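You operate a simulated robot arm through the tools that you are given. There is no shell and no other tool.

You run a simulated robot arm. Do the job below in one go: nothing can be reset, and whatever is moved stays where it is left.

## Task
Put things in order on the worktop end. At the end: the red paprika tin stands on top of the brown parcel; the orange juice bottle stands where the red powder shaker stood; the green fountain spout stands where the orange juice bottle stood; the red powder shaker stands where the red paprika tin stood; whatever was shut is shut again. Leave all else as you found it, and nothing knocked over.
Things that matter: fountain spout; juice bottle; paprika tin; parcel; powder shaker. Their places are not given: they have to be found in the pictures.

Only the result counts: the job must be done as asked and must still hold three seconds after the hand-in. Knocking over, shifting, dropping, spilling or breaking anything else fails it.

## Robot
A 6-joint arm with a two-finger gripper, fixed in place. Base frame: the origin is at the foot of the arm, x ahead of it, y to its left, z up; the work surface is at about z = 0. Units: cm, degrees, N and s.
With the tool pointing down near the work surface it reaches from about 24 to 62 cm from the base axis. Its first joint turns from -66.0 to 66.0 degrees. Payload 1.37 kg.
Tool frame: the origin (TCP) lies between the finger pads and is the grasp point; the fingertips stand 2.2 cm ahead of it; z points along the fingers, y is the line along which they close. Largest opening 9.2 cm; the body of the gripper starts 6.5 cm behind the TCP.
Orientation is told as [roll, pitch, yaw] about the base's x, y, z axes, in that order, counted from this pose: with the fingers straight down and closing along the base's y, the tool's x points along the base's -x, its y along +y and its z along -z.

## Interface
- The arm moves only by the tool arm_command. Its argument "steps" is a list of rows, each a list of 7 numbers: the shift along the base's x, y, z in cm, then the turn, a rotation vector about the base's x, y, z in degrees, then the opening, from 0 (shut) to 1 (fully open). In form: [[x, y, z, ax, ay, az, gripper], ...]. A call has 1 to 20 rows; each row shifts and turns the commanded pose from where the row before left it. Each row takes 0.2 s and may step no farther than 5 cm and 8.6 degrees from the row before; otherwise, or with a gripper value out of range, the whole call is refused. Where a pose cannot be reached the arm comes as near as it can. A force on the tool above 40 N (or 10 N above the force at the start of the call, whichever is more), or a blocked arm, ends the call early, and 0.2 s more pass. The fingers move at their own pace and stop on an object; they squeeze with about 26 N. The grip force told is the motor's: it shows also when the fingers shut on nothing. Time passes only in rows, and 0.2 s behind the last, so rows that do not move let the fingers close. The reply holds the time, the measured pose of the TCP, the force on the tool along the base axes, the opening and the grip force, in the units named above and with some noise, with the torque about the TCP (base axes, N m) and any sound that the robot's microphone picked up.
- Cameras (640 x 400 px; columns grow to the right, rows downward): "scene" is fixed at [1.17, -42.66, 58.49]; the picture's right is [0.94, -0.35, 0.00], its down [-0.20, -0.55, -0.81] and it looks along [0.28, 0.76, -0.58] (base axes); focal length 325 px, centre (320, 200). "wrist" rides on the gripper at [7.1, 1.9, -10.2] in the tool frame; the picture's right is [-0.26, 0.97, 0.00], its down [-0.75, -0.20, -0.62] and it looks along [-0.60, -0.16, 0.78] (tool axes); focal length 280 px, centre (320, 200).
- grab_frame(camera): a new picture of that camera. The clock stands still meanwhile.
- point_at(camera, pixels): for up to 12 pixels [column, row] of the newest picture of that camera ("zoom" is the newest enlarged one), the place [x, y, z] in the base frame of the surface seen there, good to about 0.3 cm, but the place of the scene camera against the robot may be out by one fixed shift of up to 1.2 cm in any direction. The clock stands still meanwhile.
- enlarge(camera, box): a new picture of the part [left, top, right, bottom] of that camera's present view, enlarged. The clock stands still meanwhile.
- hand_in(): hands the job in; it is judged then, once.

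Leave the gripper open and the arm clear of the work at the hand-in unless told otherwise.

The tools are called after ">>>" by a JSON object that holds its "fn" and its "kwargs". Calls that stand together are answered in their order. arm_command: Moves the arm, as the interface text tells. Its arguments: {"type":"object","properties":{"steps":{"type":"array"}},"required":["steps"]} The other tools are called the same way: grab_frame (camera) takes a picture; point_at (camera, pixels) gives the place of the surface under pixels of a picture; enlarge (camera, box) takes an enlarged picture of a part of a camera's view; hand_in () hands the job in.

At the start:

```text
clock: 0.0
position: [30.54, 13.8, 25.17]
orientation: [0.0, 0.0, 0.0]
ft_force: [0.0, -0.4, 0.9]
wrist_torque: [0.02, 0.0, 0.03]
grip_width: 9.19
grasp_force: 0.0
```

scene: 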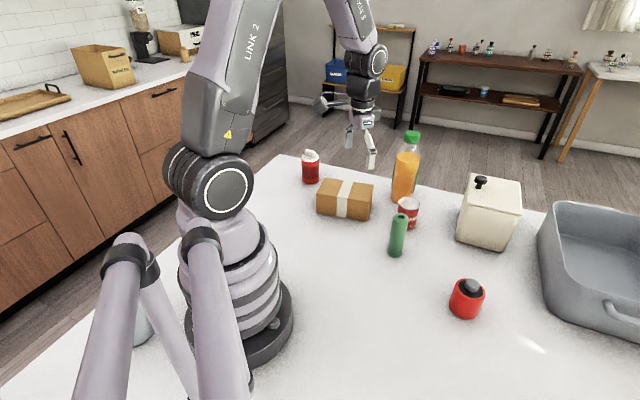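
wrist: 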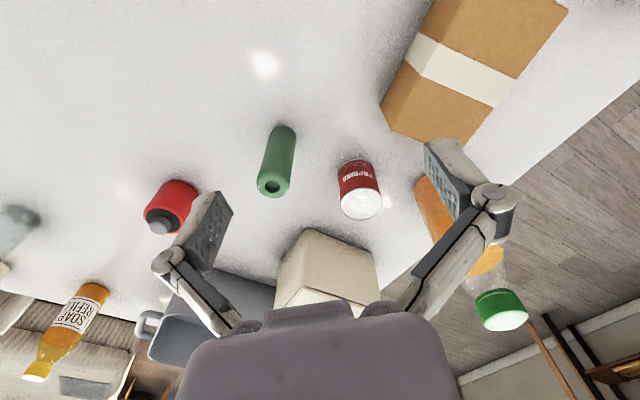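

I see several candidate objects: two red containers at about (311,167) and (467,298), a paprika tin at (408,212), a green tube at (398,235), an orange bottle at (405,170) and a parcel at (345,199). I'll enlarge the view to tell them apart.

>>> {"fn": "enlarge", "kwargs": {"camera": "scene", "box": [280, 120, 440, 220]}}

>>> {"fn": "enlarge", "kwargs": {"camera": "scene", "box": [380, 170, 640, 333]}}

>>> {"fn": "enlarge", "kwargs": {"camera": "wrist", "box": [0, 100, 320, 300]}}

```text
4.00 times, centred on (360, 170) of scene
```

zoom: 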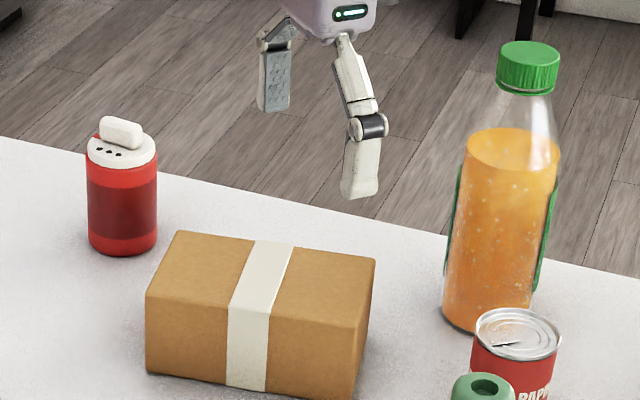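

```text
2.45 times, centred on (510, 252) of scene
```

zoom: 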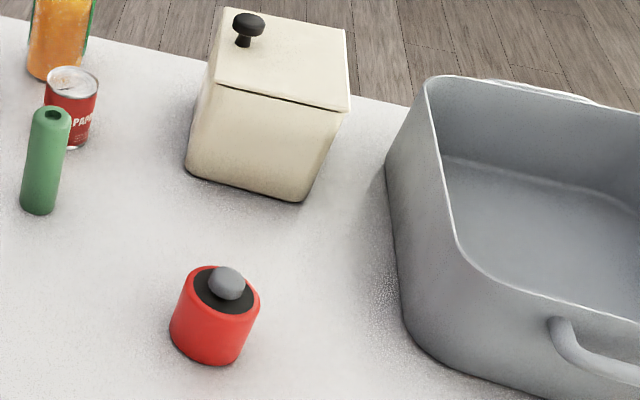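

```text
2.00 times, centred on (160, 200) of wrist
```

zoom: 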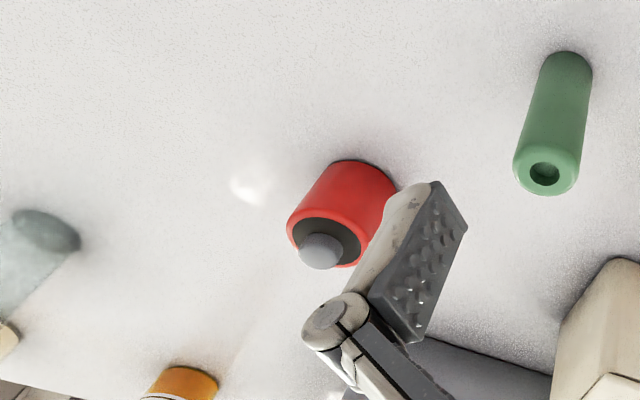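

The red container with the white perforated lid at (311,167) looks like the powder shaker. The red one with the grey knob is something else. Next I'll measure surface positions in the scene picture and in the wrist picture, which lets me check the scene camera's shift.

>>> {"fn": "grab_frame", "kwargs": {"camera": "scene"}}

>>> {"fn": "point_at", "kwargs": {"camera": "scene", "pixels": [[310, 152], [310, 170], [310, 183], [413, 134], [404, 180], [400, 201], [408, 201], [411, 225], [400, 216], [396, 254], [470, 286], [465, 316]]}}

>>> {"fn": "point_at", "kwargs": {"camera": "scene", "pixels": [[325, 178], [373, 185], [368, 202], [318, 194], [345, 190], [317, 211], [369, 219], [458, 239], [500, 250], [480, 182], [545, 240], [350, 240]]}}

>>> {"fn": "grab_frame", "kwargs": {"camera": "wrist"}}

>>> {"fn": "point_at", "kwargs": {"camera": "wrist", "pixels": [[360, 204], [358, 165], [273, 184], [283, 130], [160, 222], [383, 102], [420, 33], [514, 77], [568, 8], [502, 310], [430, 190], [75, 310]]}}

```text
taken
```

scene: 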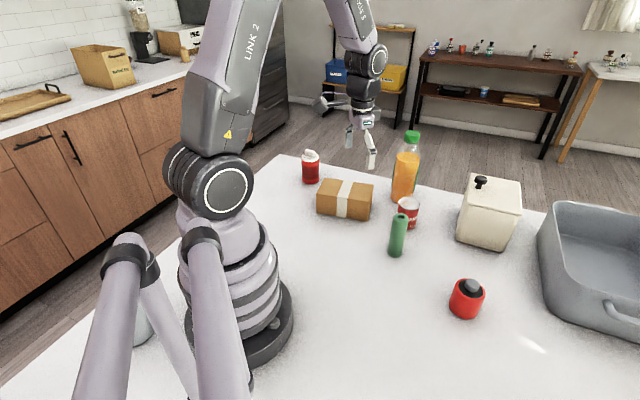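

```text
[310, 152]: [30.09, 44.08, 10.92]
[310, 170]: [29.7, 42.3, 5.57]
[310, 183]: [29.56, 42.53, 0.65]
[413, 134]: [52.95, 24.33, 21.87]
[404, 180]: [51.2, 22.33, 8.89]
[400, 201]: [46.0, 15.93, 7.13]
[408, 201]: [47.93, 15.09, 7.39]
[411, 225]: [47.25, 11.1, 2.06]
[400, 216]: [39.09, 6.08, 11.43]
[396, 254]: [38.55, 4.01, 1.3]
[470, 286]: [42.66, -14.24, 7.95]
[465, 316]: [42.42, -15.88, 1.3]
```

```text
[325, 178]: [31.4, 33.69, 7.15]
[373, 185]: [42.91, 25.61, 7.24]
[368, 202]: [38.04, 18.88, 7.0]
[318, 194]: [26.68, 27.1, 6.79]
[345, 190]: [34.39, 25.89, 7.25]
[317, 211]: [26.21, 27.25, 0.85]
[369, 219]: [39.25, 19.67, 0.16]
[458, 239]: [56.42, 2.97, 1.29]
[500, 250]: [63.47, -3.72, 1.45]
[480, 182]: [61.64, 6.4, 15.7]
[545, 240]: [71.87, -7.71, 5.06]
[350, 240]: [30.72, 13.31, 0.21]
```

```text
taken
```

wrist: 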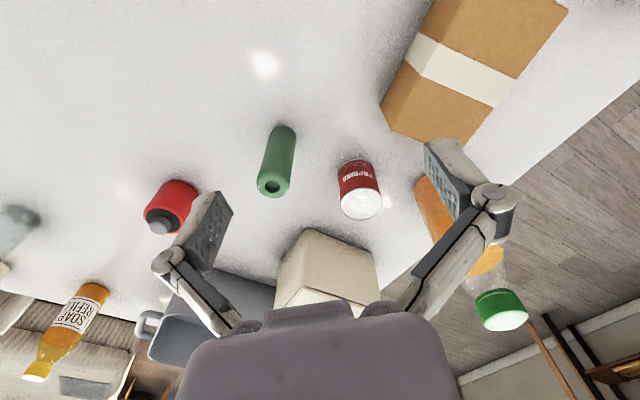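

```text
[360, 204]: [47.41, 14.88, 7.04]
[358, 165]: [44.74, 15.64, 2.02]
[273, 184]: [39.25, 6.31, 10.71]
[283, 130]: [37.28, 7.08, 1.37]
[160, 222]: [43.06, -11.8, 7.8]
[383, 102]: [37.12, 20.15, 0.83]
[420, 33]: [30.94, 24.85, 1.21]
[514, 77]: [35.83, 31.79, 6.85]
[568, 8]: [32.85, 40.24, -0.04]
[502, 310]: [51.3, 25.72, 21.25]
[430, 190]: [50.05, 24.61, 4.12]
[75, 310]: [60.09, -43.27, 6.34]
```

The scene and wrist readings agree to within about 0.5 cm. For finer measurements I'll enlarge the wrist view around the tin at (360,190), the spout and the bottle.

>>> {"fn": "enlarge", "kwargs": {"camera": "wrist", "box": [240, 110, 400, 210]}}

>>> {"fn": "enlarge", "kwargs": {"camera": "scene", "box": [360, 120, 456, 180]}}

>>> {"fn": "enlarge", "kwargs": {"camera": "scene", "box": [368, 180, 464, 240]}}

```text
4.00 times, centred on (320, 160) of wrist
```

zoom: 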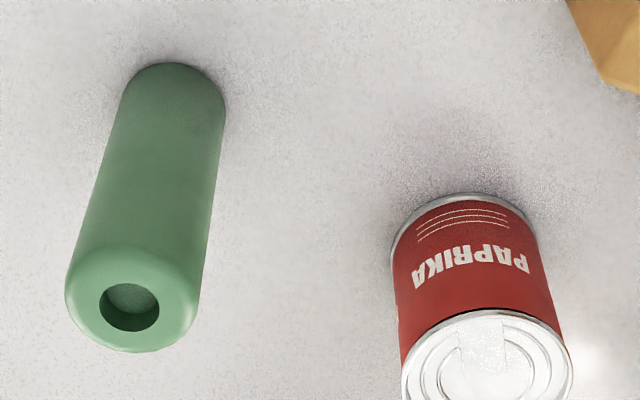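

```text
6.67 times, centred on (408, 150) of scene
```

zoom: 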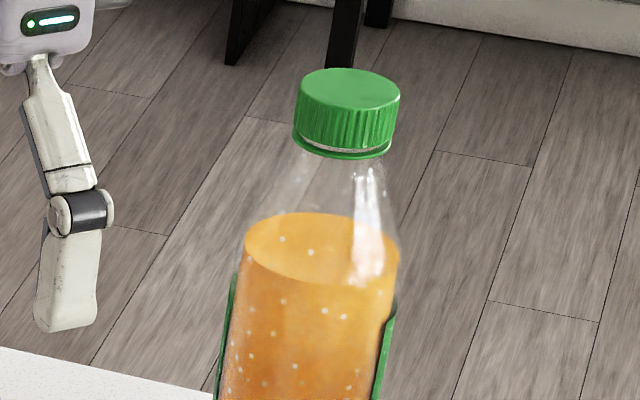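

```text
6.67 times, centred on (416, 210) of scene
```

zoom: 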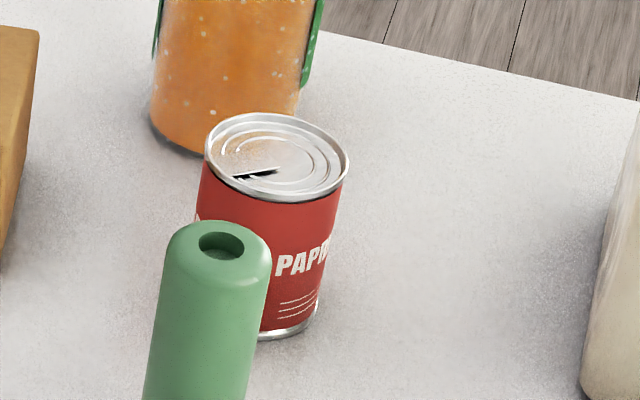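

The zoom shows the tin's rim clearly. I'll measure the rim edge points and the spout's top to get diameters and centres.

>>> {"fn": "point_at", "kwargs": {"camera": "zoom", "pixels": [[211, 148], [345, 168], [262, 117], [292, 198], [278, 157], [221, 245], [178, 240], [264, 250], [222, 226], [225, 268], [200, 150], [265, 335]]}}

>>> {"fn": "point_at", "kwargs": {"camera": "wrist", "pixels": [[342, 206], [380, 201], [358, 190], [363, 216], [361, 203], [258, 182], [289, 184], [272, 195], [274, 172], [480, 305], [524, 300], [502, 315]]}}

```text
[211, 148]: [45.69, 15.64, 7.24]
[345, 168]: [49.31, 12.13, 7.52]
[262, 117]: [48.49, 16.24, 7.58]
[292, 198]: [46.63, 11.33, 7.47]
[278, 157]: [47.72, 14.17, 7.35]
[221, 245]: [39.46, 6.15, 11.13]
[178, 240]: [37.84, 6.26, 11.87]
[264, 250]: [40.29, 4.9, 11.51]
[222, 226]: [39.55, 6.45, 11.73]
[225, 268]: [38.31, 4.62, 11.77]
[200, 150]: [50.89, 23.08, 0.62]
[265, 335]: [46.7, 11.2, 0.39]
```

```text
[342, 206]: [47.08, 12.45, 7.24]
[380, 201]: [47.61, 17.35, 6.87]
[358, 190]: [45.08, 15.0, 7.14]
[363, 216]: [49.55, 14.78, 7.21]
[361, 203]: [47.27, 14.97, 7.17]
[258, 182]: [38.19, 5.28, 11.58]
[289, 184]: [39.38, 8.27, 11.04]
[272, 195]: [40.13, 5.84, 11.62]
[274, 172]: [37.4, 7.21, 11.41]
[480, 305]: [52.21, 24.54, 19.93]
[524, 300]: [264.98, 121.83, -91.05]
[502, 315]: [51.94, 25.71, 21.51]
```

From the wrist picture the tin's centre is about (47.3,14.9), its top is at 7.1 and its diameter is about 4.9. The spout is at about (38.8,6.6). The scene readings are off by about (+0.2,-1.0,+0.3). Next I'll swing the arm left and turn it 64° to look at the shaker and parcel with the wrist camera.

>>> {"fn": "arm_command", "kwargs": {"steps": [[-1, 1.5, 0, 0, 0, 8, 1], [-1, 1.5, 0, 0, 0, 8, 1], [-1, 1.5, 0, 0, 0, 8, 1], [-1, 1.5, 0, 0, 0, 8, 1], [-1, 1.5, 0, 0, 0, 8, 1], [-1, 1.5, 0, 0, 0, 8, 1], [-1, 1.5, 0, 0, 0, 8, 1], [-1, 1.5, 0, 0, 0, 8, 1]]}}

>>> {"fn": "grab_frame", "kwargs": {"camera": "wrist"}}

```text
clock: 1.8
position: [22.47, 25.78, 25.23]
orientation: [0.0, -0.1, 64.2]
ft_force: [0.3, -0.1, 0.5]
wrist_torque: [-0.01, -0.03, -0.02]
grip_width: 9.17
grasp_force: 0.1
```

```text
taken
```

wrist: 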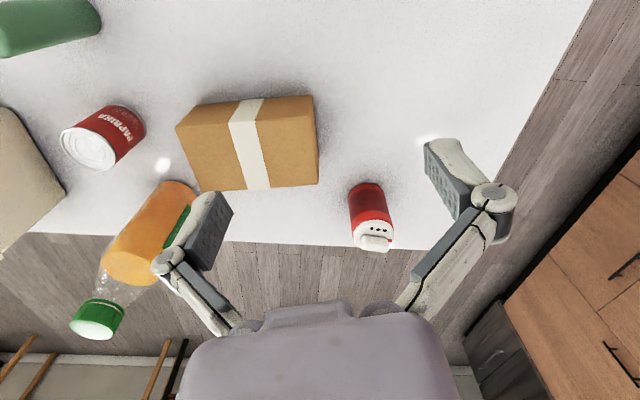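

All the key objects show in this view. I'll enlarge the shaker at (372,215), the parcel and the bottle to measure them.

>>> {"fn": "enlarge", "kwargs": {"camera": "wrist", "box": [324, 170, 420, 230]}}

>>> {"fn": "point_at", "kwargs": {"camera": "wrist", "pixels": [[195, 104], [311, 97], [318, 152], [195, 160], [253, 130], [357, 232], [390, 228], [372, 222], [360, 185], [98, 310], [80, 150], [105, 145]]}}

>>> {"fn": "enlarge", "kwargs": {"camera": "wrist", "box": [60, 170, 252, 290]}}

```text
6.67 times, centred on (372, 200) of wrist
```

zoom: 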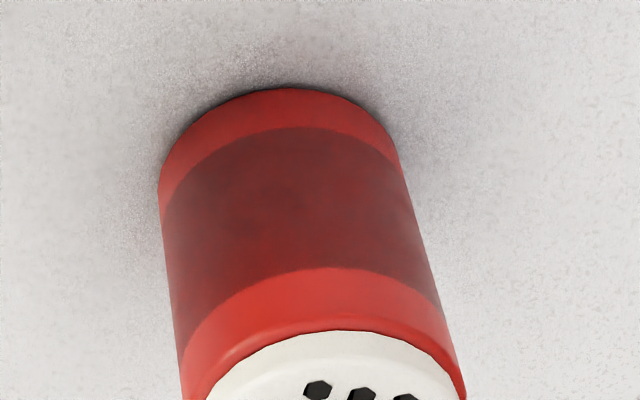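

```text
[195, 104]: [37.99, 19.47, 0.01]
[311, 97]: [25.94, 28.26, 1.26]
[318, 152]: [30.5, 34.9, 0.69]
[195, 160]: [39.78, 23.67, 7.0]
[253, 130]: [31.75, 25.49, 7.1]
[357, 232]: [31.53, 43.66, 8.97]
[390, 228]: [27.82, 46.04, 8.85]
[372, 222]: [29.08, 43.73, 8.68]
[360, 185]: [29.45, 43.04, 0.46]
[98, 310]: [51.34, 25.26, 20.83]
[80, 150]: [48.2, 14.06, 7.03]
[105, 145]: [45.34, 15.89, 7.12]
```

```text
3.33 times, centred on (156, 230) of wrist
```

zoom: 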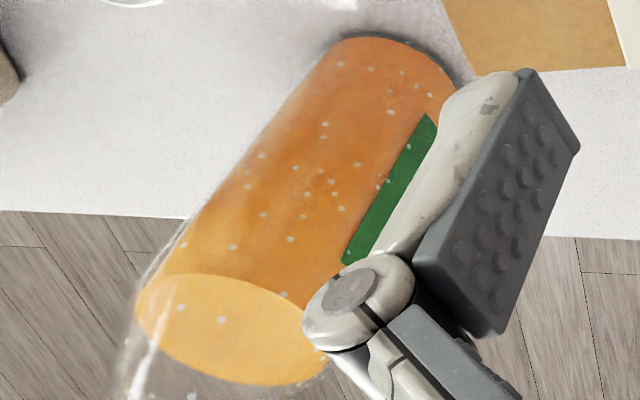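

I'll enlarge the whole shaker and measure its lid outline and base, along with the bottle base and the table edge behind the shaker.

>>> {"fn": "enlarge", "kwargs": {"camera": "wrist", "box": [308, 170, 436, 250]}}

>>> {"fn": "point_at", "kwargs": {"camera": "wrist", "pixels": [[366, 183], [350, 194], [382, 192], [351, 215], [391, 215], [330, 242], [410, 246], [170, 181], [160, 190], [193, 190], [145, 210], [175, 215]]}}

```text
5.00 times, centred on (372, 210) of wrist
```

zoom: 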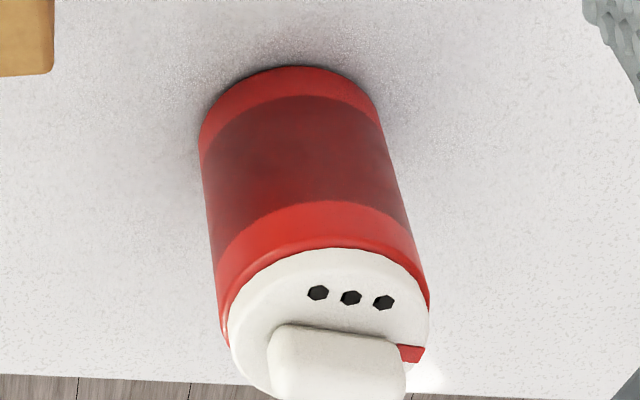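

```text
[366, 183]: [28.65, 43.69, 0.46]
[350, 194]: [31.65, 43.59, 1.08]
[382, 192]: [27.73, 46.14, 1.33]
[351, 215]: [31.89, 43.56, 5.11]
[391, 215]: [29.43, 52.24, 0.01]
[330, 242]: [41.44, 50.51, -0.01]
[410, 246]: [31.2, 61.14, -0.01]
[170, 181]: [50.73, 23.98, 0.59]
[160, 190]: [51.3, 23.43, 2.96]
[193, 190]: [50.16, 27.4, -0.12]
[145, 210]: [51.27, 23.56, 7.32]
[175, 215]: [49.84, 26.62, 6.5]
```

I'll measure the rim of the shaker's lid in this zoom and the outline of the bottle cap at (97,320).

>>> {"fn": "point_at", "kwargs": {"camera": "zoom", "pixels": [[234, 325], [426, 295], [333, 252], [222, 280], [415, 250], [212, 200], [395, 190], [310, 180], [285, 75], [335, 370], [275, 350], [400, 365]]}}

>>> {"fn": "enlarge", "kwargs": {"camera": "wrist", "box": [52, 270, 164, 340]}}

```text
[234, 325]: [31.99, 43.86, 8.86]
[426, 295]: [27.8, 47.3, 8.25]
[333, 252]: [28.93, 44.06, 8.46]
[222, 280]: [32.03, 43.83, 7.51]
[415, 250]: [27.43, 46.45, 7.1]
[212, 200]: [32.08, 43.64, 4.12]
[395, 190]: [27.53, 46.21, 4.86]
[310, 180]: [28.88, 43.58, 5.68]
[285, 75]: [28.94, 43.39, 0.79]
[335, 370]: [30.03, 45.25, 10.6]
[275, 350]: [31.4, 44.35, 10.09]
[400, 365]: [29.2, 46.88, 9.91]
```

```text
5.71 times, centred on (108, 305) of wrist
```

zoom: 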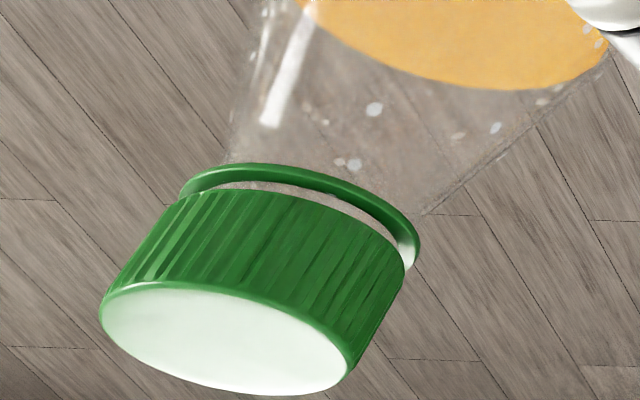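

The shaker's centre is about (30.0,45.4) with a radius of 2.6. Now I'll measure the cap outline and the sides of the bottle.

>>> {"fn": "point_at", "kwargs": {"camera": "zoom", "pixels": [[110, 315], [340, 362], [200, 292], [245, 388], [225, 340], [140, 255], [395, 275], [270, 230], [290, 180], [185, 190], [410, 245], [470, 60]]}}

>>> {"fn": "point_at", "kwargs": {"camera": "wrist", "pixels": [[180, 182], [165, 184], [140, 205], [120, 235], [104, 260], [155, 275], [130, 265], [160, 230], [150, 200], [189, 183], [174, 195], [200, 115]]}}

```text
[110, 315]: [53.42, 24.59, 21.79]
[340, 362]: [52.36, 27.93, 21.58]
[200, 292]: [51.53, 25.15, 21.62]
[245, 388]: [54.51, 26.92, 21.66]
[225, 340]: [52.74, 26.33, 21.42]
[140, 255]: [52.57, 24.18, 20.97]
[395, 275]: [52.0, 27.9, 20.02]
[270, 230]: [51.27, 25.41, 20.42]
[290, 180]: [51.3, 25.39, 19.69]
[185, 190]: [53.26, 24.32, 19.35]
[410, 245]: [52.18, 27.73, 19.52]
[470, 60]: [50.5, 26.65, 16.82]
```

```text
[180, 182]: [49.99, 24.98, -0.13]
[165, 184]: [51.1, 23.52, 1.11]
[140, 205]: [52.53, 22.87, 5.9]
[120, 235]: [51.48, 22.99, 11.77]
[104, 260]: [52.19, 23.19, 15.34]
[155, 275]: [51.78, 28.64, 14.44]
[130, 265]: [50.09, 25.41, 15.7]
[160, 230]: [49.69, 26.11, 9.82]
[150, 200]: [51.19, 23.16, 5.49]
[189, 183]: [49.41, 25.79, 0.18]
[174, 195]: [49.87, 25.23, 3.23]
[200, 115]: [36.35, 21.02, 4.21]
```

The bottle's centre is about (52.9,26.15) with a radius of 3.3. Its cap is at z 19.7–21.6. Next I'll enlarge the parcel to find its top face.

>>> {"fn": "enlarge", "kwargs": {"camera": "wrist", "box": [160, 80, 352, 200]}}

```text
3.33 times, centred on (256, 140) of wrist
```

zoom: 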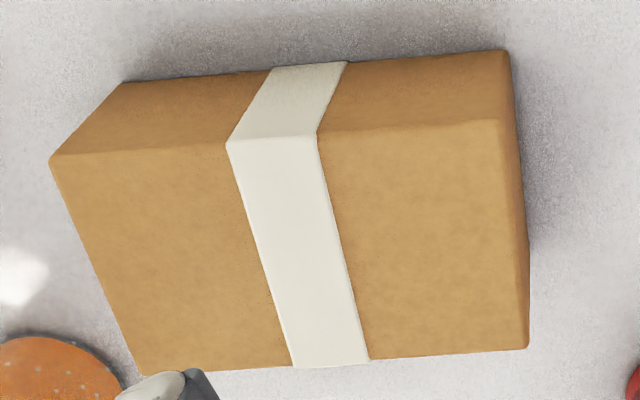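

The top face's corners are at about (52,160), (503,122), (525,347) and (142,373) in the zoom. I'll measure just inside each corner.

>>> {"fn": "point_at", "kwargs": {"camera": "zoom", "pixels": [[60, 165], [497, 127], [520, 343], [143, 368], [290, 240], [275, 140], [330, 362]]}}

```text
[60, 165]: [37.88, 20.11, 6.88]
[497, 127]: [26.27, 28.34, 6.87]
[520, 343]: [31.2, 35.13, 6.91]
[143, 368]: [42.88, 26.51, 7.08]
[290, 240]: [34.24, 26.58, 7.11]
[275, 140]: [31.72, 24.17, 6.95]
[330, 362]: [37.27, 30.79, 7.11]
```

The parcel's top centre is (34.56,27.5) at z 7.0. Before lowering onto the tin, I'll check how close the cream box is to it.

>>> {"fn": "point_at", "kwargs": {"camera": "scene", "pixels": [[460, 236], [463, 212], [469, 185], [472, 177], [500, 180], [519, 185], [518, 208], [465, 208], [480, 215]]}}

>>> {"fn": "point_at", "kwargs": {"camera": "wrist", "pixels": [[20, 130], [50, 170], [62, 188], [10, 115], [20, 240], [5, 200]]}}

```text
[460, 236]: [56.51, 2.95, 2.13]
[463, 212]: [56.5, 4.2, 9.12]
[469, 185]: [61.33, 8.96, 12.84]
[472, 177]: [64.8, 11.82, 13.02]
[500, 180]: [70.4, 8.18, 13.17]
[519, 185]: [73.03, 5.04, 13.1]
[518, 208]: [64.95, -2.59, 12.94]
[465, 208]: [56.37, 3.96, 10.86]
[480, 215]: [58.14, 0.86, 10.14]
```

```text
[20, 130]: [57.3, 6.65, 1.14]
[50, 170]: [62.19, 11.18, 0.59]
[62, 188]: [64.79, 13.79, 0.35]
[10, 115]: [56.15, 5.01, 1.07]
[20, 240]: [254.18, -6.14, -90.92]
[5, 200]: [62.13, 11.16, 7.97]
```

The box is more than 13 cm from the tin, so there is room. I'll move above the tin, drop to about z=12 and check alignment with the wrist camera, since the TCP projects near the picture centre.

>>> {"fn": "arm_command", "kwargs": {"steps": [[3.55, -1.554, 0, 0, 0, 0, 1], [3.55, -1.554, 0, 0, 0, 0, 1], [3.55, -1.554, 0, 0, 0, 0, 1], [3.55, -1.554, 0, 0, 0, 0, 1], [3.55, -1.554, 0, 0, 0, 0, 1], [3.55, -1.554, 0, 0, 0, 0, 1], [3.53, -1.554, 0, 0, 0, 0, 1], [0, 0, -4, 0, 0, 0, 1], [0, 0, -4, 0, 0, 0, 1], [0, 0, -4, 0, 0, 0, 1], [0, 0, 0, 0, 0, 0, 1]]}}

>>> {"fn": "grab_frame", "kwargs": {"camera": "wrist"}}

>>> {"fn": "grab_frame", "kwargs": {"camera": "scene"}}

```text
clock: 4.2
position: [47.33, 14.98, 13.07]
orientation: [0.1, 0.0, 64.0]
ft_force: [-0.1, 0.5, -1.0]
wrist_torque: [-0.02, 0.01, -0.04]
grip_width: 9.19
grasp_force: 0.1
```

```text
taken
```

wrist: 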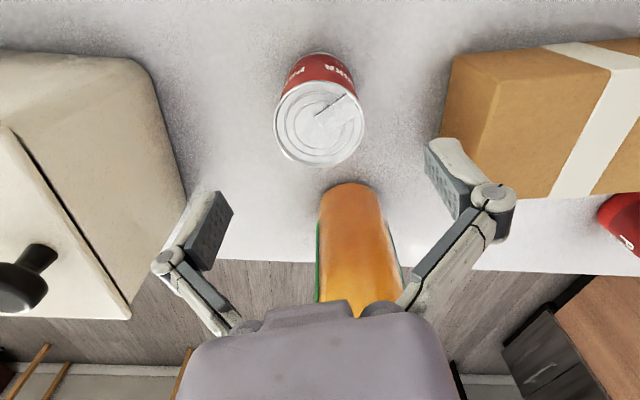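

```text
taken
```

scene: 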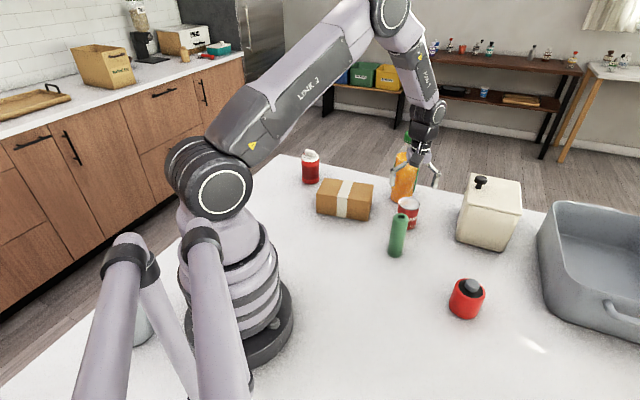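

The tin is now close in the wrist view at (320,123). I'll remeasure its rim from here.

>>> {"fn": "point_at", "kwargs": {"camera": "wrist", "pixels": [[278, 125], [362, 122], [318, 84], [322, 163], [320, 123], [290, 70], [352, 70], [340, 190], [360, 184], [380, 210], [319, 215], [350, 300]]}}

```text
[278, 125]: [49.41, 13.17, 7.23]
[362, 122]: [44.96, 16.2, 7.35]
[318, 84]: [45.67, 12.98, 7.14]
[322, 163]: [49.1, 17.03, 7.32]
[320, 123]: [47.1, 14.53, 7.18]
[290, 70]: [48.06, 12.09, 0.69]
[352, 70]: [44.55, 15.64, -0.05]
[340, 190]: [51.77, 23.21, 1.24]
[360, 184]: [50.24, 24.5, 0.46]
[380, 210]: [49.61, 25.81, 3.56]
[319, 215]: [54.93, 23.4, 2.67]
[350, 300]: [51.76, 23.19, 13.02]
```

The tin's centre is (47.3,14.85) and the gripper is within 0.15 cm of it. I'll lower to z≈4, then close.

>>> {"fn": "arm_command", "kwargs": {"steps": [[0, -0.08, -3, 0, 0, 0, 1], [0, -0.05, -3, 0, 0, 0, 1], [0, 0, -2.0, 0, 0, 0, 1], [0, 0, -1.0, 0, 0, 0, 1], [0, 0, 0, 0, 0, 0, 1], [0, 0, 0, 0, 0, 0, 0], [0, 0, 0, 0, 0, 0, 0], [0, 0, 0, 0, 0, 0, 0], [0, 0, 0, 0, 0, 0, 0]]}}

```text
clock: 6.2
position: [47.42, 14.93, 4.22]
orientation: [0.0, 0.0, 64.0]
ft_force: [-0.3, 0.3, 3.7]
wrist_torque: [-0.02, 0.07, -0.05]
grip_width: 5.28
grasp_force: 25.7
```

The tin is gripped at a width of 5.28. I'll lift it, check the load, and carry it over the parcel's centre.

>>> {"fn": "arm_command", "kwargs": {"steps": [[0, 0, 2, 0, 0, 0, 0], [0, 0, 3, 0, 0, 0, 0], [0, 0, 3, 0, 0, 0, 0], [0, 0, 3, 0, 0, 0, 0], [0, 0, 0, 0, 0, 0, 0]]}}

>>> {"fn": "grab_frame", "kwargs": {"camera": "wrist"}}

```text
clock: 7.4
position: [47.35, 14.77, 15.18]
orientation: [0.0, 0.1, 64.0]
ft_force: [-0.5, 0.5, -0.5]
wrist_torque: [0.0, -0.02, 0.01]
grip_width: 5.26
grasp_force: 26.1
```

```text
taken
```

wrist: 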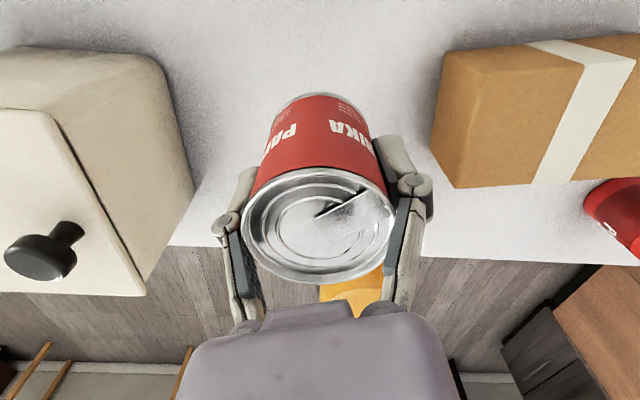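

The tin is held cleanly. I'll carry it to above (34.56,27.5), then lower it to about 0.5 cm above the parcel.

>>> {"fn": "arm_command", "kwargs": {"steps": [[-2.56, 2.55, 0, 0, 0, 0, 0], [-2.56, 2.55, 0, 0, 0, 0, 0], [-2.56, 2.55, 0, 0, 0, 0, 0], [-2.56, 2.55, 0, 0, 0, 0, 0], [-2.56, 2.55, 0, 0, 0, 0, 0], [0, 0, -2, 0, 0, 0, 0], [0, 0, -1.3, 0, 0, 0, 0], [0, 0, 0, 0, 0, 0, 0]]}}

>>> {"fn": "grab_frame", "kwargs": {"camera": "scene"}}

>>> {"fn": "grab_frame", "kwargs": {"camera": "wrist"}}

```text
clock: 9.2
position: [34.51, 27.48, 11.87]
orientation: [0.0, 0.0, 64.0]
ft_force: [-0.7, 0.0, -1.4]
wrist_torque: [0.0, 0.02, 0.03]
grip_width: 5.3
grasp_force: 25.7
```

```text
taken
```

scene: 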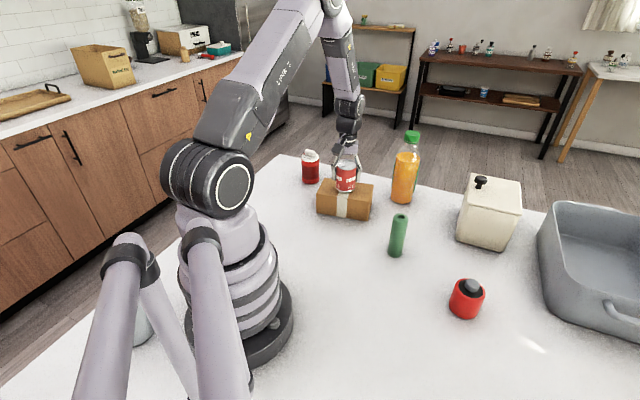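

```text
taken
```

wrist: 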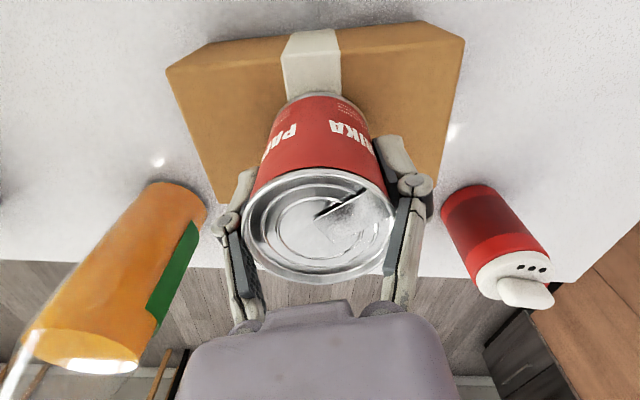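

The tin hangs over the parcel's middle. I'll lower it in small steps until I feel contact.

>>> {"fn": "arm_command", "kwargs": {"steps": [[0, 0, -0.3, 0, 0, 0, 0], [0, 0, -0.2, 0, 0, 0, 0], [0, 0, 0, 0, 0, 0, 0]]}}

```text
clock: 10.0
position: [34.61, 27.51, 11.41]
orientation: [0.0, 0.0, 64.1]
ft_force: [0.1, 0.3, -0.7]
wrist_torque: [0.0, -0.01, -0.01]
grip_width: 5.3
grasp_force: 26.3
```

There's no contact yet at z 11.41, so I'll continue in small steps.

>>> {"fn": "arm_command", "kwargs": {"steps": [[0, 0, -0.15, 0, 0, 0, 0], [0, 0, 0, 0, 0, 0, 0]]}}

```text
clock: 10.6
position: [34.71, 27.65, 11.27]
orientation: [0.0, 0.0, 64.0]
ft_force: [-0.2, 0.5, 0.5]
wrist_torque: [0.0, 0.03, -0.04]
grip_width: 5.28
grasp_force: 25.9
```

>>> {"fn": "arm_command", "kwargs": {"steps": [[0, 0, -0.1, 0, 0, 0, 0], [0, 0, 0, 0, 0, 0, 0]]}}

```text
clock: 11.2
position: [34.5, 27.6, 11.18]
orientation: [0.0, 0.1, 63.9]
ft_force: [-5.4, -2.3, 17.6]
wrist_torque: [-0.11, 0.15, 0.02]
grip_width: 5.29
grasp_force: 25.7
```

Contact shows as 17.6 N. I'll ease up a hair, open the fingers, and then rise straight up.

>>> {"fn": "arm_command", "kwargs": {"steps": [[0, 0, 0.07, 0, 0, 0, 0], [0, 0, 0, 0, 0, 0, 0.9], [0, 0, 0, 0, 0, 0, 0.9], [0, 0, 0, 0, 0, 0, 0.9], [0, 0, 0, 0, 0, 0, 0.9], [0, 0, 2, 0, 0, 0, 0.9], [0, 0, 3, 0, 0, 0, 0.9], [0, 0, 4, 0, 0, 0, 0.9], [0, 0, 4, 0, 0, 0, 0.9]]}}

>>> {"fn": "grab_frame", "kwargs": {"camera": "scene"}}

>>> {"fn": "grab_frame", "kwargs": {"camera": "wrist"}}

```text
clock: 13.2
position: [34.5, 27.58, 24.33]
orientation: [0.0, 0.0, 64.0]
ft_force: [0.8, 0.2, -0.3]
wrist_torque: [0.02, 0.02, 0.02]
grip_width: 8.29
grasp_force: 0.0
```

```text
taken
```

scene: 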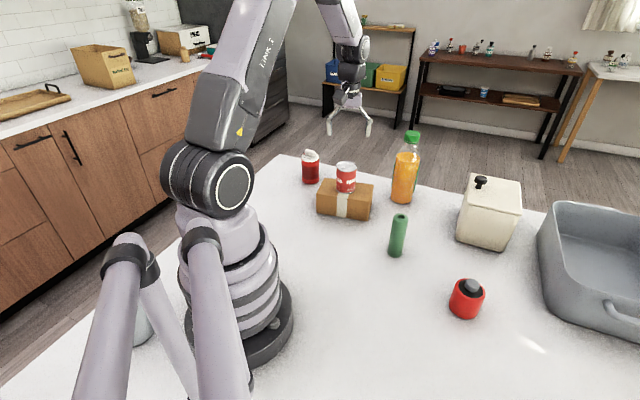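

```text
taken
```

wrist: 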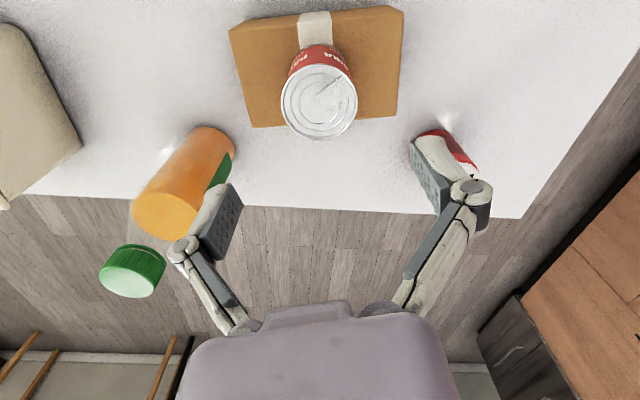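

The tin stands on the parcel. Next is the shaker: I'll move above (30.0,45.4) at z≈24, then look.

>>> {"fn": "arm_command", "kwargs": {"steps": [[-0.9, 3.56, 0, 0, 0, 0, 1], [-0.9, 3.56, 0, 0, 0, 0, 1], [-0.9, 3.56, 0, 0, 0, 0, 1], [-0.9, 3.56, 0, 0, 0, 0, 1], [-0.9, 3.56, 0, 0, 0, 0, 1], [0, 0, -4, 0, 0, 0, 1], [0, 0, -3, 0, 0, 0, 1], [0, 0, 0, 0, 0, 0, 1]]}}

>>> {"fn": "grab_frame", "kwargs": {"camera": "wrist"}}

```text
clock: 15.0
position: [30.18, 45.52, 17.21]
orientation: [0.0, 0.1, 64.1]
ft_force: [0.1, 0.9, 0.6]
wrist_torque: [0.01, 0.0, 0.0]
grip_width: 9.19
grasp_force: 0.0
```

```text
taken
```

wrist: 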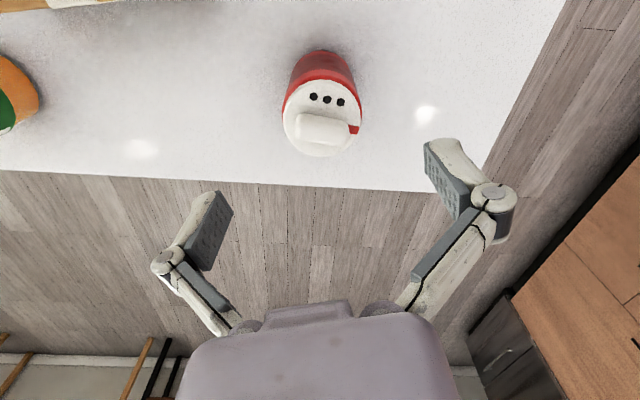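

I'll enlarge the shaker from this close view and measure its lid and body outline.

>>> {"fn": "enlarge", "kwargs": {"camera": "wrist", "box": [242, 40, 402, 140]}}

>>> {"fn": "point_at", "kwargs": {"camera": "wrist", "pixels": [[285, 118], [362, 112], [322, 82], [322, 154], [322, 118], [292, 75], [354, 75], [322, 52], [330, 125], [322, 65], [283, 105], [361, 100]]}}

```text
4.00 times, centred on (322, 90) of wrist
```

zoom: 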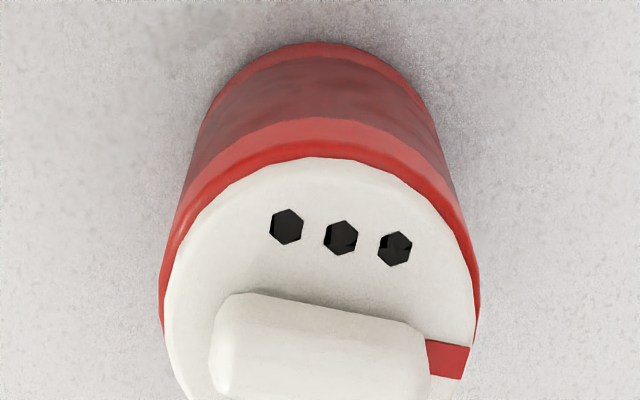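

```text
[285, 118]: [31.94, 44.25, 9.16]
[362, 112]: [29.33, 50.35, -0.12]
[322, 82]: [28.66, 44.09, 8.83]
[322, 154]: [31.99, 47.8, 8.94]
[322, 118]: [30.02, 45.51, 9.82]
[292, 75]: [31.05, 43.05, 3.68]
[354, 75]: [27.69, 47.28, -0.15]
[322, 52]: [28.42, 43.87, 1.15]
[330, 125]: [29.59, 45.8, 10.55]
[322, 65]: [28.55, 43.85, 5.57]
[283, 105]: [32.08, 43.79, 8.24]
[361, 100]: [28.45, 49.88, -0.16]
```

The lid centre works out at about (30.1,45.7) and the gripper is within 0.2 cm of that. I'll lower to z≈5.5, which keeps the gripper body above the flap's top at 10.6, and close.

>>> {"fn": "arm_command", "kwargs": {"steps": [[-0.04, 0.1, -3, 0, 0, 0, 1], [-0.04, 0.06, -3, 0, 0, 0, 1], [0, 0, -3, 0, 0, 0, 1], [0, 0, -1.7, 0, 0, 0, 1], [0, 0, -1, 0, 0, 0, 1], [0, 0, 0, 0, 0, 0, 1], [0, 0, 0, 0, 0, 0, 0], [0, 0, 0, 0, 0, 0, 0], [0, 0, 0, 0, 0, 0, 0], [0, 0, 0, 0, 0, 0, 0]]}}

```text
clock: 17.2
position: [29.87, 45.58, 5.48]
orientation: [0.0, 0.1, 64.0]
ft_force: [1.3, -0.5, 4.8]
wrist_torque: [-0.02, 0.07, 0.0]
grip_width: 5.73
grasp_force: 25.7
```

The shaker is gripped at a width of 5.73. I'll lift it straight up to z≈24 so it clears the tin on the parcel.

>>> {"fn": "arm_command", "kwargs": {"steps": [[0, 0, 1, 0, 0, 0, 0], [0, 0, 2.5, 0, 0, 0, 0], [0, 0, 4, 0, 0, 0, 0], [0, 0, 4, 0, 0, 0, 0], [0, 0, 4, 0, 0, 0, 0], [0, 0, 3.2, 0, 0, 0, 0], [0, 0, 0, 0, 0, 0, 0]]}}

>>> {"fn": "grab_frame", "kwargs": {"camera": "wrist"}}

>>> {"fn": "grab_frame", "kwargs": {"camera": "scene"}}

```text
clock: 18.8
position: [29.9, 45.63, 24.08]
orientation: [0.0, 0.0, 64.0]
ft_force: [0.7, 0.1, -1.8]
wrist_torque: [-0.03, 0.02, 0.0]
grip_width: 5.73
grasp_force: 26.6
```

```text
taken
```

wrist: 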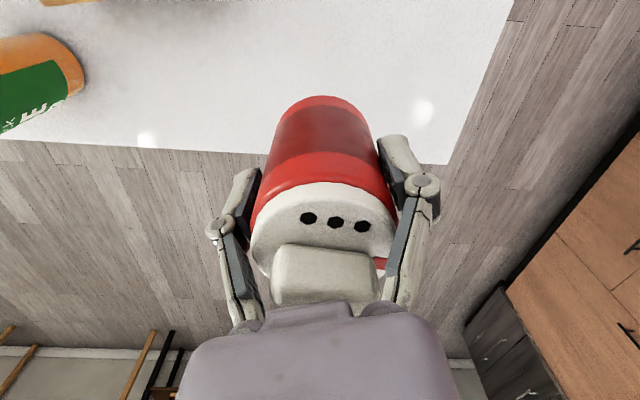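

```text
taken
```

scene: 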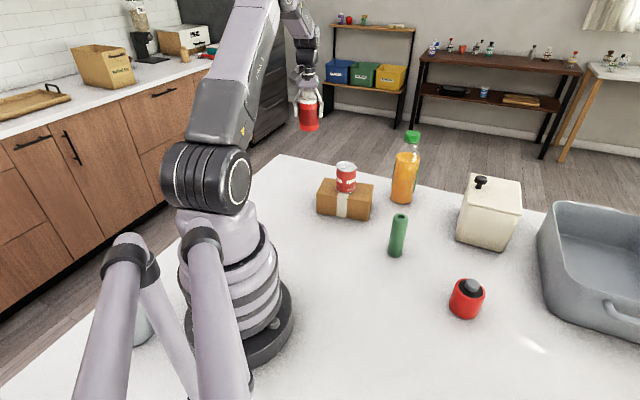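

The shaker is held upright. I'll carry it at z≈24 in a line to (47.3,14.85). That passes above the tin and 10 cm from the bottle.

>>> {"fn": "arm_command", "kwargs": {"steps": [[1.93, -3.417, 0, 0, 0, 0, 0], [1.93, -3.417, 0, 0, 0, 0, 0], [1.93, -3.417, 0, 0, 0, 0, 0], [1.93, -3.417, 0, 0, 0, 0, 0], [1.93, -3.417, 0, 0, 0, 0, 0], [1.93, -3.417, 0, 0, 0, 0, 0], [1.93, -3.417, 0, 0, 0, 0, 0], [1.93, -3.417, 0, 0, 0, 0, 0], [1.93, -3.417, 0, 0, 0, 0, 0], [0, 0, 0, 0, 0, 0, 0]]}}

>>> {"fn": "grab_frame", "kwargs": {"camera": "scene"}}

```text
clock: 21.0
position: [47.35, 14.74, 24.19]
orientation: [-0.1, 0.0, 64.0]
ft_force: [0.9, 0.3, -1.4]
wrist_torque: [-0.04, 0.02, -0.02]
grip_width: 5.72
grasp_force: 26.1
```

```text
taken
```

scene: 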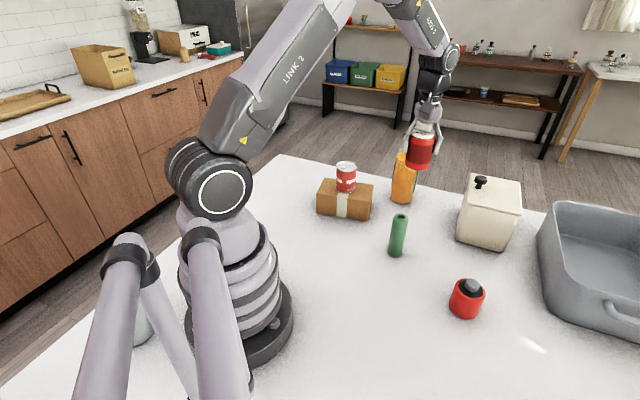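

I'm above the tin's former place. I'll lower to z≈6, just above contact at about 5.5.

>>> {"fn": "arm_command", "kwargs": {"steps": [[0, 0.05, -4, 0, 0, 0, 0], [0, 0, -4, 0, 0, 0, 0], [0, 0, -4, 0, 0, 0, 0], [0, 0, -3.5, 0, 0, 0, 0], [0, 0, -2, 0, 0, 0, 0], [0, 0, -0.6, 0, 0, 0, 0], [0, 0, 0, 0, 0, 0, 0]]}}

>>> {"fn": "grab_frame", "kwargs": {"camera": "wrist"}}

```text
clock: 22.6
position: [47.37, 14.79, 6.0]
orientation: [0.0, 0.0, 64.0]
ft_force: [-1.2, 0.1, -2.0]
wrist_torque: [0.0, 0.0, -0.02]
grip_width: 5.72
grasp_force: 26.1
```

```text
taken
```

wrist: 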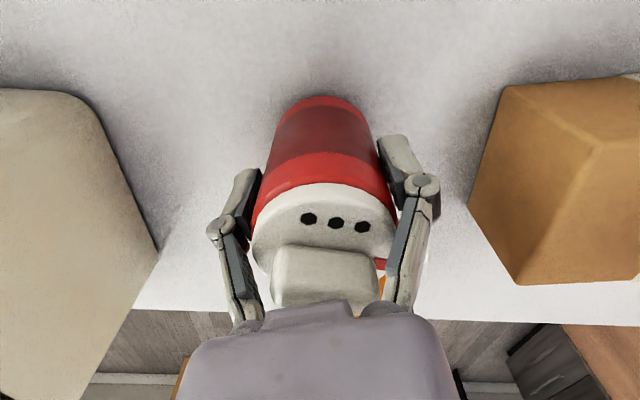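

I'll lower in small steps until it touches the worktop.

>>> {"fn": "arm_command", "kwargs": {"steps": [[0, 0, -0.25, 0, 0, 0, 0], [0, 0, -0.15, 0, 0, 0, 0], [0, 0, 0, 0, 0, 0, 0]]}}

```text
clock: 23.4
position: [47.42, 14.84, 5.64]
orientation: [0.1, 0.0, 64.0]
ft_force: [0.5, 0.2, -1.6]
wrist_torque: [-0.02, -0.04, 0.0]
grip_width: 5.73
grasp_force: 26.1
```

>>> {"fn": "arm_command", "kwargs": {"steps": [[0, 0, -0.12, 0, 0, 0, 0], [0, 0, 0, 0, 0, 0, 0]]}}

```text
clock: 24.0
position: [47.44, 14.79, 5.5]
orientation: [-0.1, 0.1, 64.0]
ft_force: [-3.8, -1.3, 10.1]
wrist_torque: [0.14, 0.29, 0.06]
grip_width: 5.74
grasp_force: 26.0
```

Contact shows as 10 N at z 5.5. I'll open the fingers and rise straight up.

>>> {"fn": "arm_command", "kwargs": {"steps": [[0, 0, 0.03, 0, 0, 0, 0], [0, 0, 0, 0, 0, 0, 0.95], [0, 0, 0, 0, 0, 0, 0.95], [0, 0, 0, 0, 0, 0, 0.95], [0, 0, 0, 0, 0, 0, 0.95], [0, 0, 2, 0, 0, 0, 0.95], [0, 0, 4, 0, 0, 0, 0.95], [0, 0, 4, 0, 0, 0, 0.95], [0, 0, 4, 0, 0, 0, 0.95], [0, 0, 4, 0, 0, 0, 0.95], [0, 0, 4, 0, 0, 0, 0.95], [0, 0, 2, 0, 0, 0, 0.95], [0, 0, 0, 0, 0, 0, 0.95]]}}

>>> {"fn": "grab_frame", "kwargs": {"camera": "wrist"}}

>>> {"fn": "grab_frame", "kwargs": {"camera": "scene"}}

```text
clock: 26.8
position: [47.51, 14.88, 29.59]
orientation: [0.0, 0.1, 64.0]
ft_force: [0.2, -0.9, 0.3]
wrist_torque: [-0.01, 0.02, -0.03]
grip_width: 8.73
grasp_force: 0.0
```

```text
taken
```

wrist: 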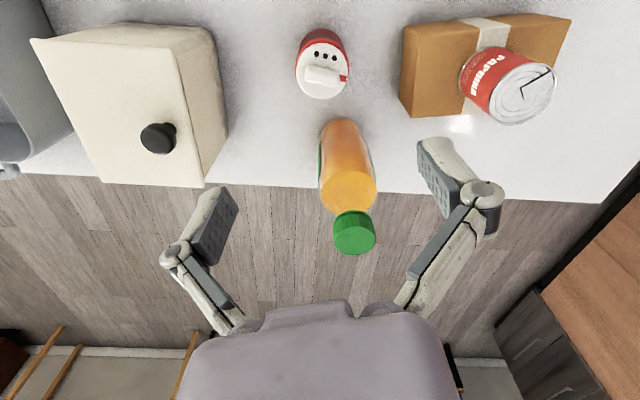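

```text
taken
```

scene: 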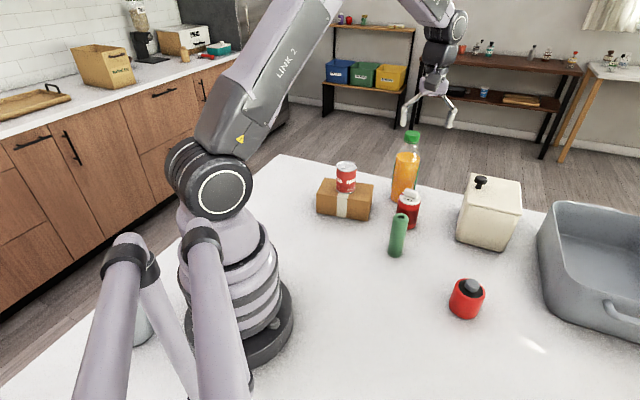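

The shaker now stands in the tin's former place. Next I'll measure the bottle's cap at (354,232), plus the shaker's lid to verify its position.

>>> {"fn": "enlarge", "kwargs": {"camera": "wrist", "box": [290, 110, 418, 190]}}

>>> {"fn": "enlarge", "kwargs": {"camera": "wrist", "box": [314, 190, 394, 240]}}

>>> {"fn": "point_at", "kwargs": {"camera": "wrist", "pixels": [[336, 238], [373, 236], [354, 247], [354, 222], [354, 235], [322, 175], [374, 172], [347, 122], [322, 38], [322, 97], [297, 70], [348, 68]]}}

```text
5.00 times, centred on (354, 150) of wrist
```

zoom: 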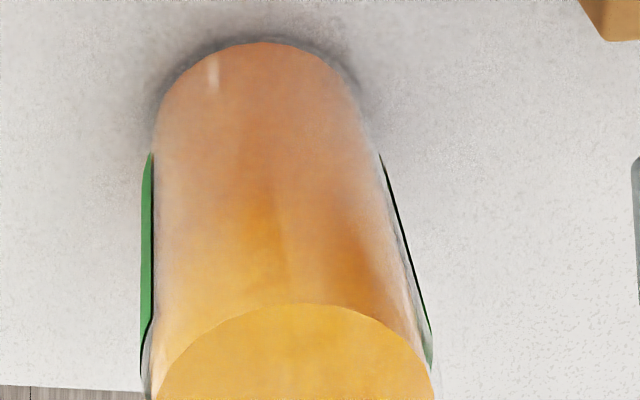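

```text
8.00 times, centred on (354, 215) of wrist
```

zoom: 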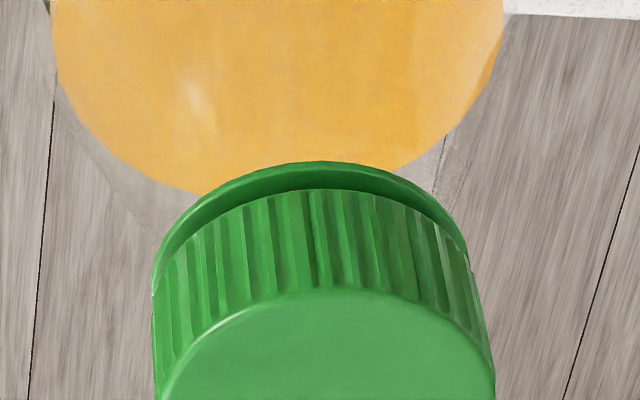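

```text
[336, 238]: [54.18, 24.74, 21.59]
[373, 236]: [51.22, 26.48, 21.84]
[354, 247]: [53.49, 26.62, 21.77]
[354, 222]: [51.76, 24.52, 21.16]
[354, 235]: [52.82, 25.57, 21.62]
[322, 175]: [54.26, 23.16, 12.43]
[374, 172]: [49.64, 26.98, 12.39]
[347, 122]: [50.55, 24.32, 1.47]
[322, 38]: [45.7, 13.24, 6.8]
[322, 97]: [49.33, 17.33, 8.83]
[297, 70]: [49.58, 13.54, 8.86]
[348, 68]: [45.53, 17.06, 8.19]
```

The cap's centre is near (52.75,25.7) with its top at z 21.7. I'll move above it at z≈27, keeping the fingertips above the cap, and check alignment.

>>> {"fn": "arm_command", "kwargs": {"steps": [[1.3, 2.72, 0, 0, 0, 0, 1], [1.3, 2.72, 0, 0, 0, 0, 1], [1.3, 2.72, -0.5, 0, 0, 0, 1], [1.3, 2.72, -1, 0, 0, 0, 1], [0, 0, -1, 0, 0, 0, 1], [0, 0, 0, 0, 0, 0, 1]]}}

>>> {"fn": "grab_frame", "kwargs": {"camera": "wrist"}}

```text
clock: 28.2
position: [52.61, 25.61, 27.07]
orientation: [0.0, 0.0, 64.0]
ft_force: [0.2, -0.5, -0.5]
wrist_torque: [0.02, 0.0, -0.03]
grip_width: 9.18
grasp_force: 0.0
```

```text
taken
```

wrist: 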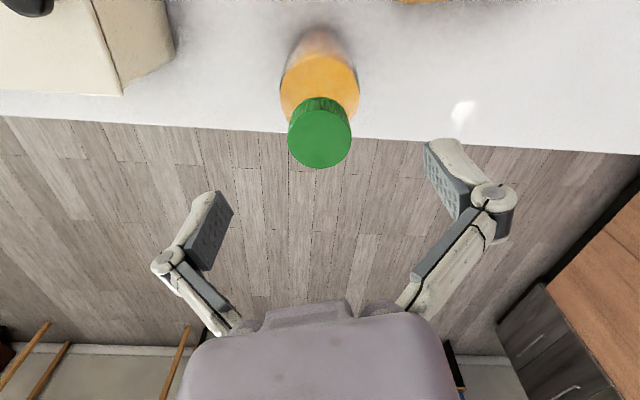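

The cap is at (320,138). I'll measure its outline from here.

>>> {"fn": "point_at", "kwargs": {"camera": "wrist", "pixels": [[290, 140], [349, 137], [320, 112], [320, 164], [320, 138], [320, 100], [282, 85], [357, 83], [320, 75], [290, 100]]}}

>>> {"fn": "enlarge", "kwargs": {"camera": "wrist", "box": [256, 80, 384, 160]}}

```text
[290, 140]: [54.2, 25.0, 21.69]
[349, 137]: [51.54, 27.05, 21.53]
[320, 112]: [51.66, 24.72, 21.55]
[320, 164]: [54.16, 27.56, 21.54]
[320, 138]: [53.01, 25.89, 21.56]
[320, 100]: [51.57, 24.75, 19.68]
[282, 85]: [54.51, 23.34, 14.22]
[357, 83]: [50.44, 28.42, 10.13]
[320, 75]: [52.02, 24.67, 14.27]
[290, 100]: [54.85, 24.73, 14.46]
```

```text
5.00 times, centred on (320, 120) of wrist
```

zoom: 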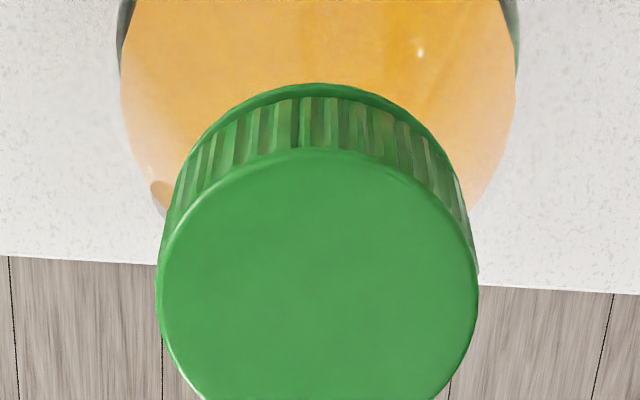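

The cap's centre is at (52.9,26.0). I'll shift by (+0.25,+0.35), lower to z≈20.9 with the fingers around the cap, half close to about 5 cm, and check the centring.

>>> {"fn": "arm_command", "kwargs": {"steps": [[0.25, 0.35, 0, 0, 0, 0, 1], [0, 0, -2.5, 0, 0, 0, 1], [0, 0, -2.5, 0, 0, 0, 1], [0, 0, -1.15, 0, 0, 0, 1], [0, 0, 0, 0, 0, 0, 0.6], [0, 0, 0, 0, 0, 0, 0.6], [0, 0, 0, 0, 0, 0, 0.6]]}}

>>> {"fn": "grab_frame", "kwargs": {"camera": "wrist"}}

>>> {"fn": "enlarge", "kwargs": {"camera": "wrist", "box": [200, 100, 440, 250]}}

```text
clock: 29.8
position: [52.84, 26.16, 20.93]
orientation: [0.0, 0.1, 63.9]
ft_force: [0.2, 0.1, 0.3]
wrist_torque: [0.0, 0.01, 0.01]
grip_width: 5.53
grasp_force: 0.0
```

```text
taken
```

wrist: 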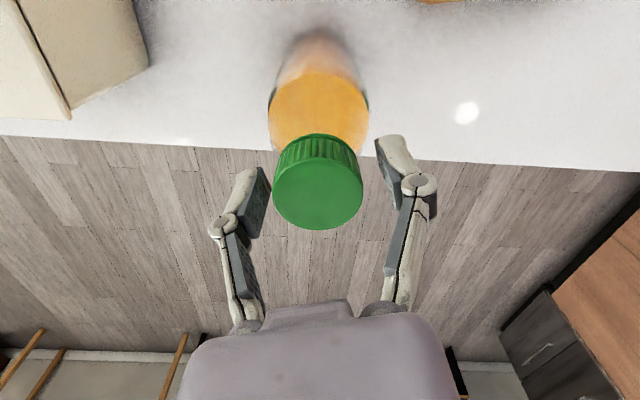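

```text
2.67 times, centred on (320, 175) of wrist
```

zoom: 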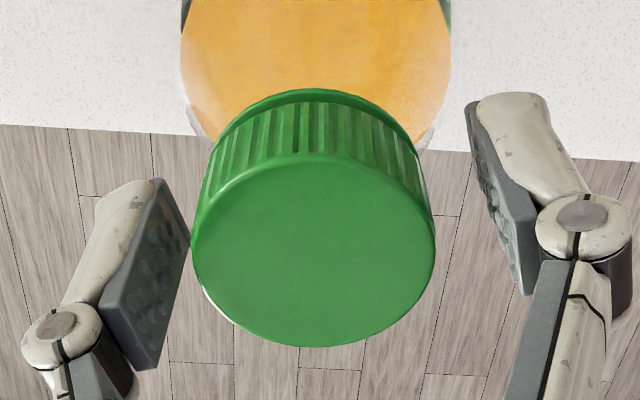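

The cap top's centre sits at (318.5,192.5), within 0.1 cm of the tool axis. I'll close the fingers on the cap.

>>> {"fn": "arm_command", "kwargs": {"steps": [[0, 0, 0, 0, 0, 0, 0.45], [0, 0, 0, 0, 0, 0, 0], [0, 0, 0, 0, 0, 0, 0], [0, 0, 0, 0, 0, 0, 0], [0, 0, 0, 0, 0, 0, 0]]}}

```text
clock: 31.0
position: [52.67, 26.05, 21.0]
orientation: [0.0, 0.0, 64.0]
ft_force: [0.2, 0.2, 1.2]
wrist_torque: [-0.01, -0.05, 0.01]
grip_width: 3.66
grasp_force: 26.1
```

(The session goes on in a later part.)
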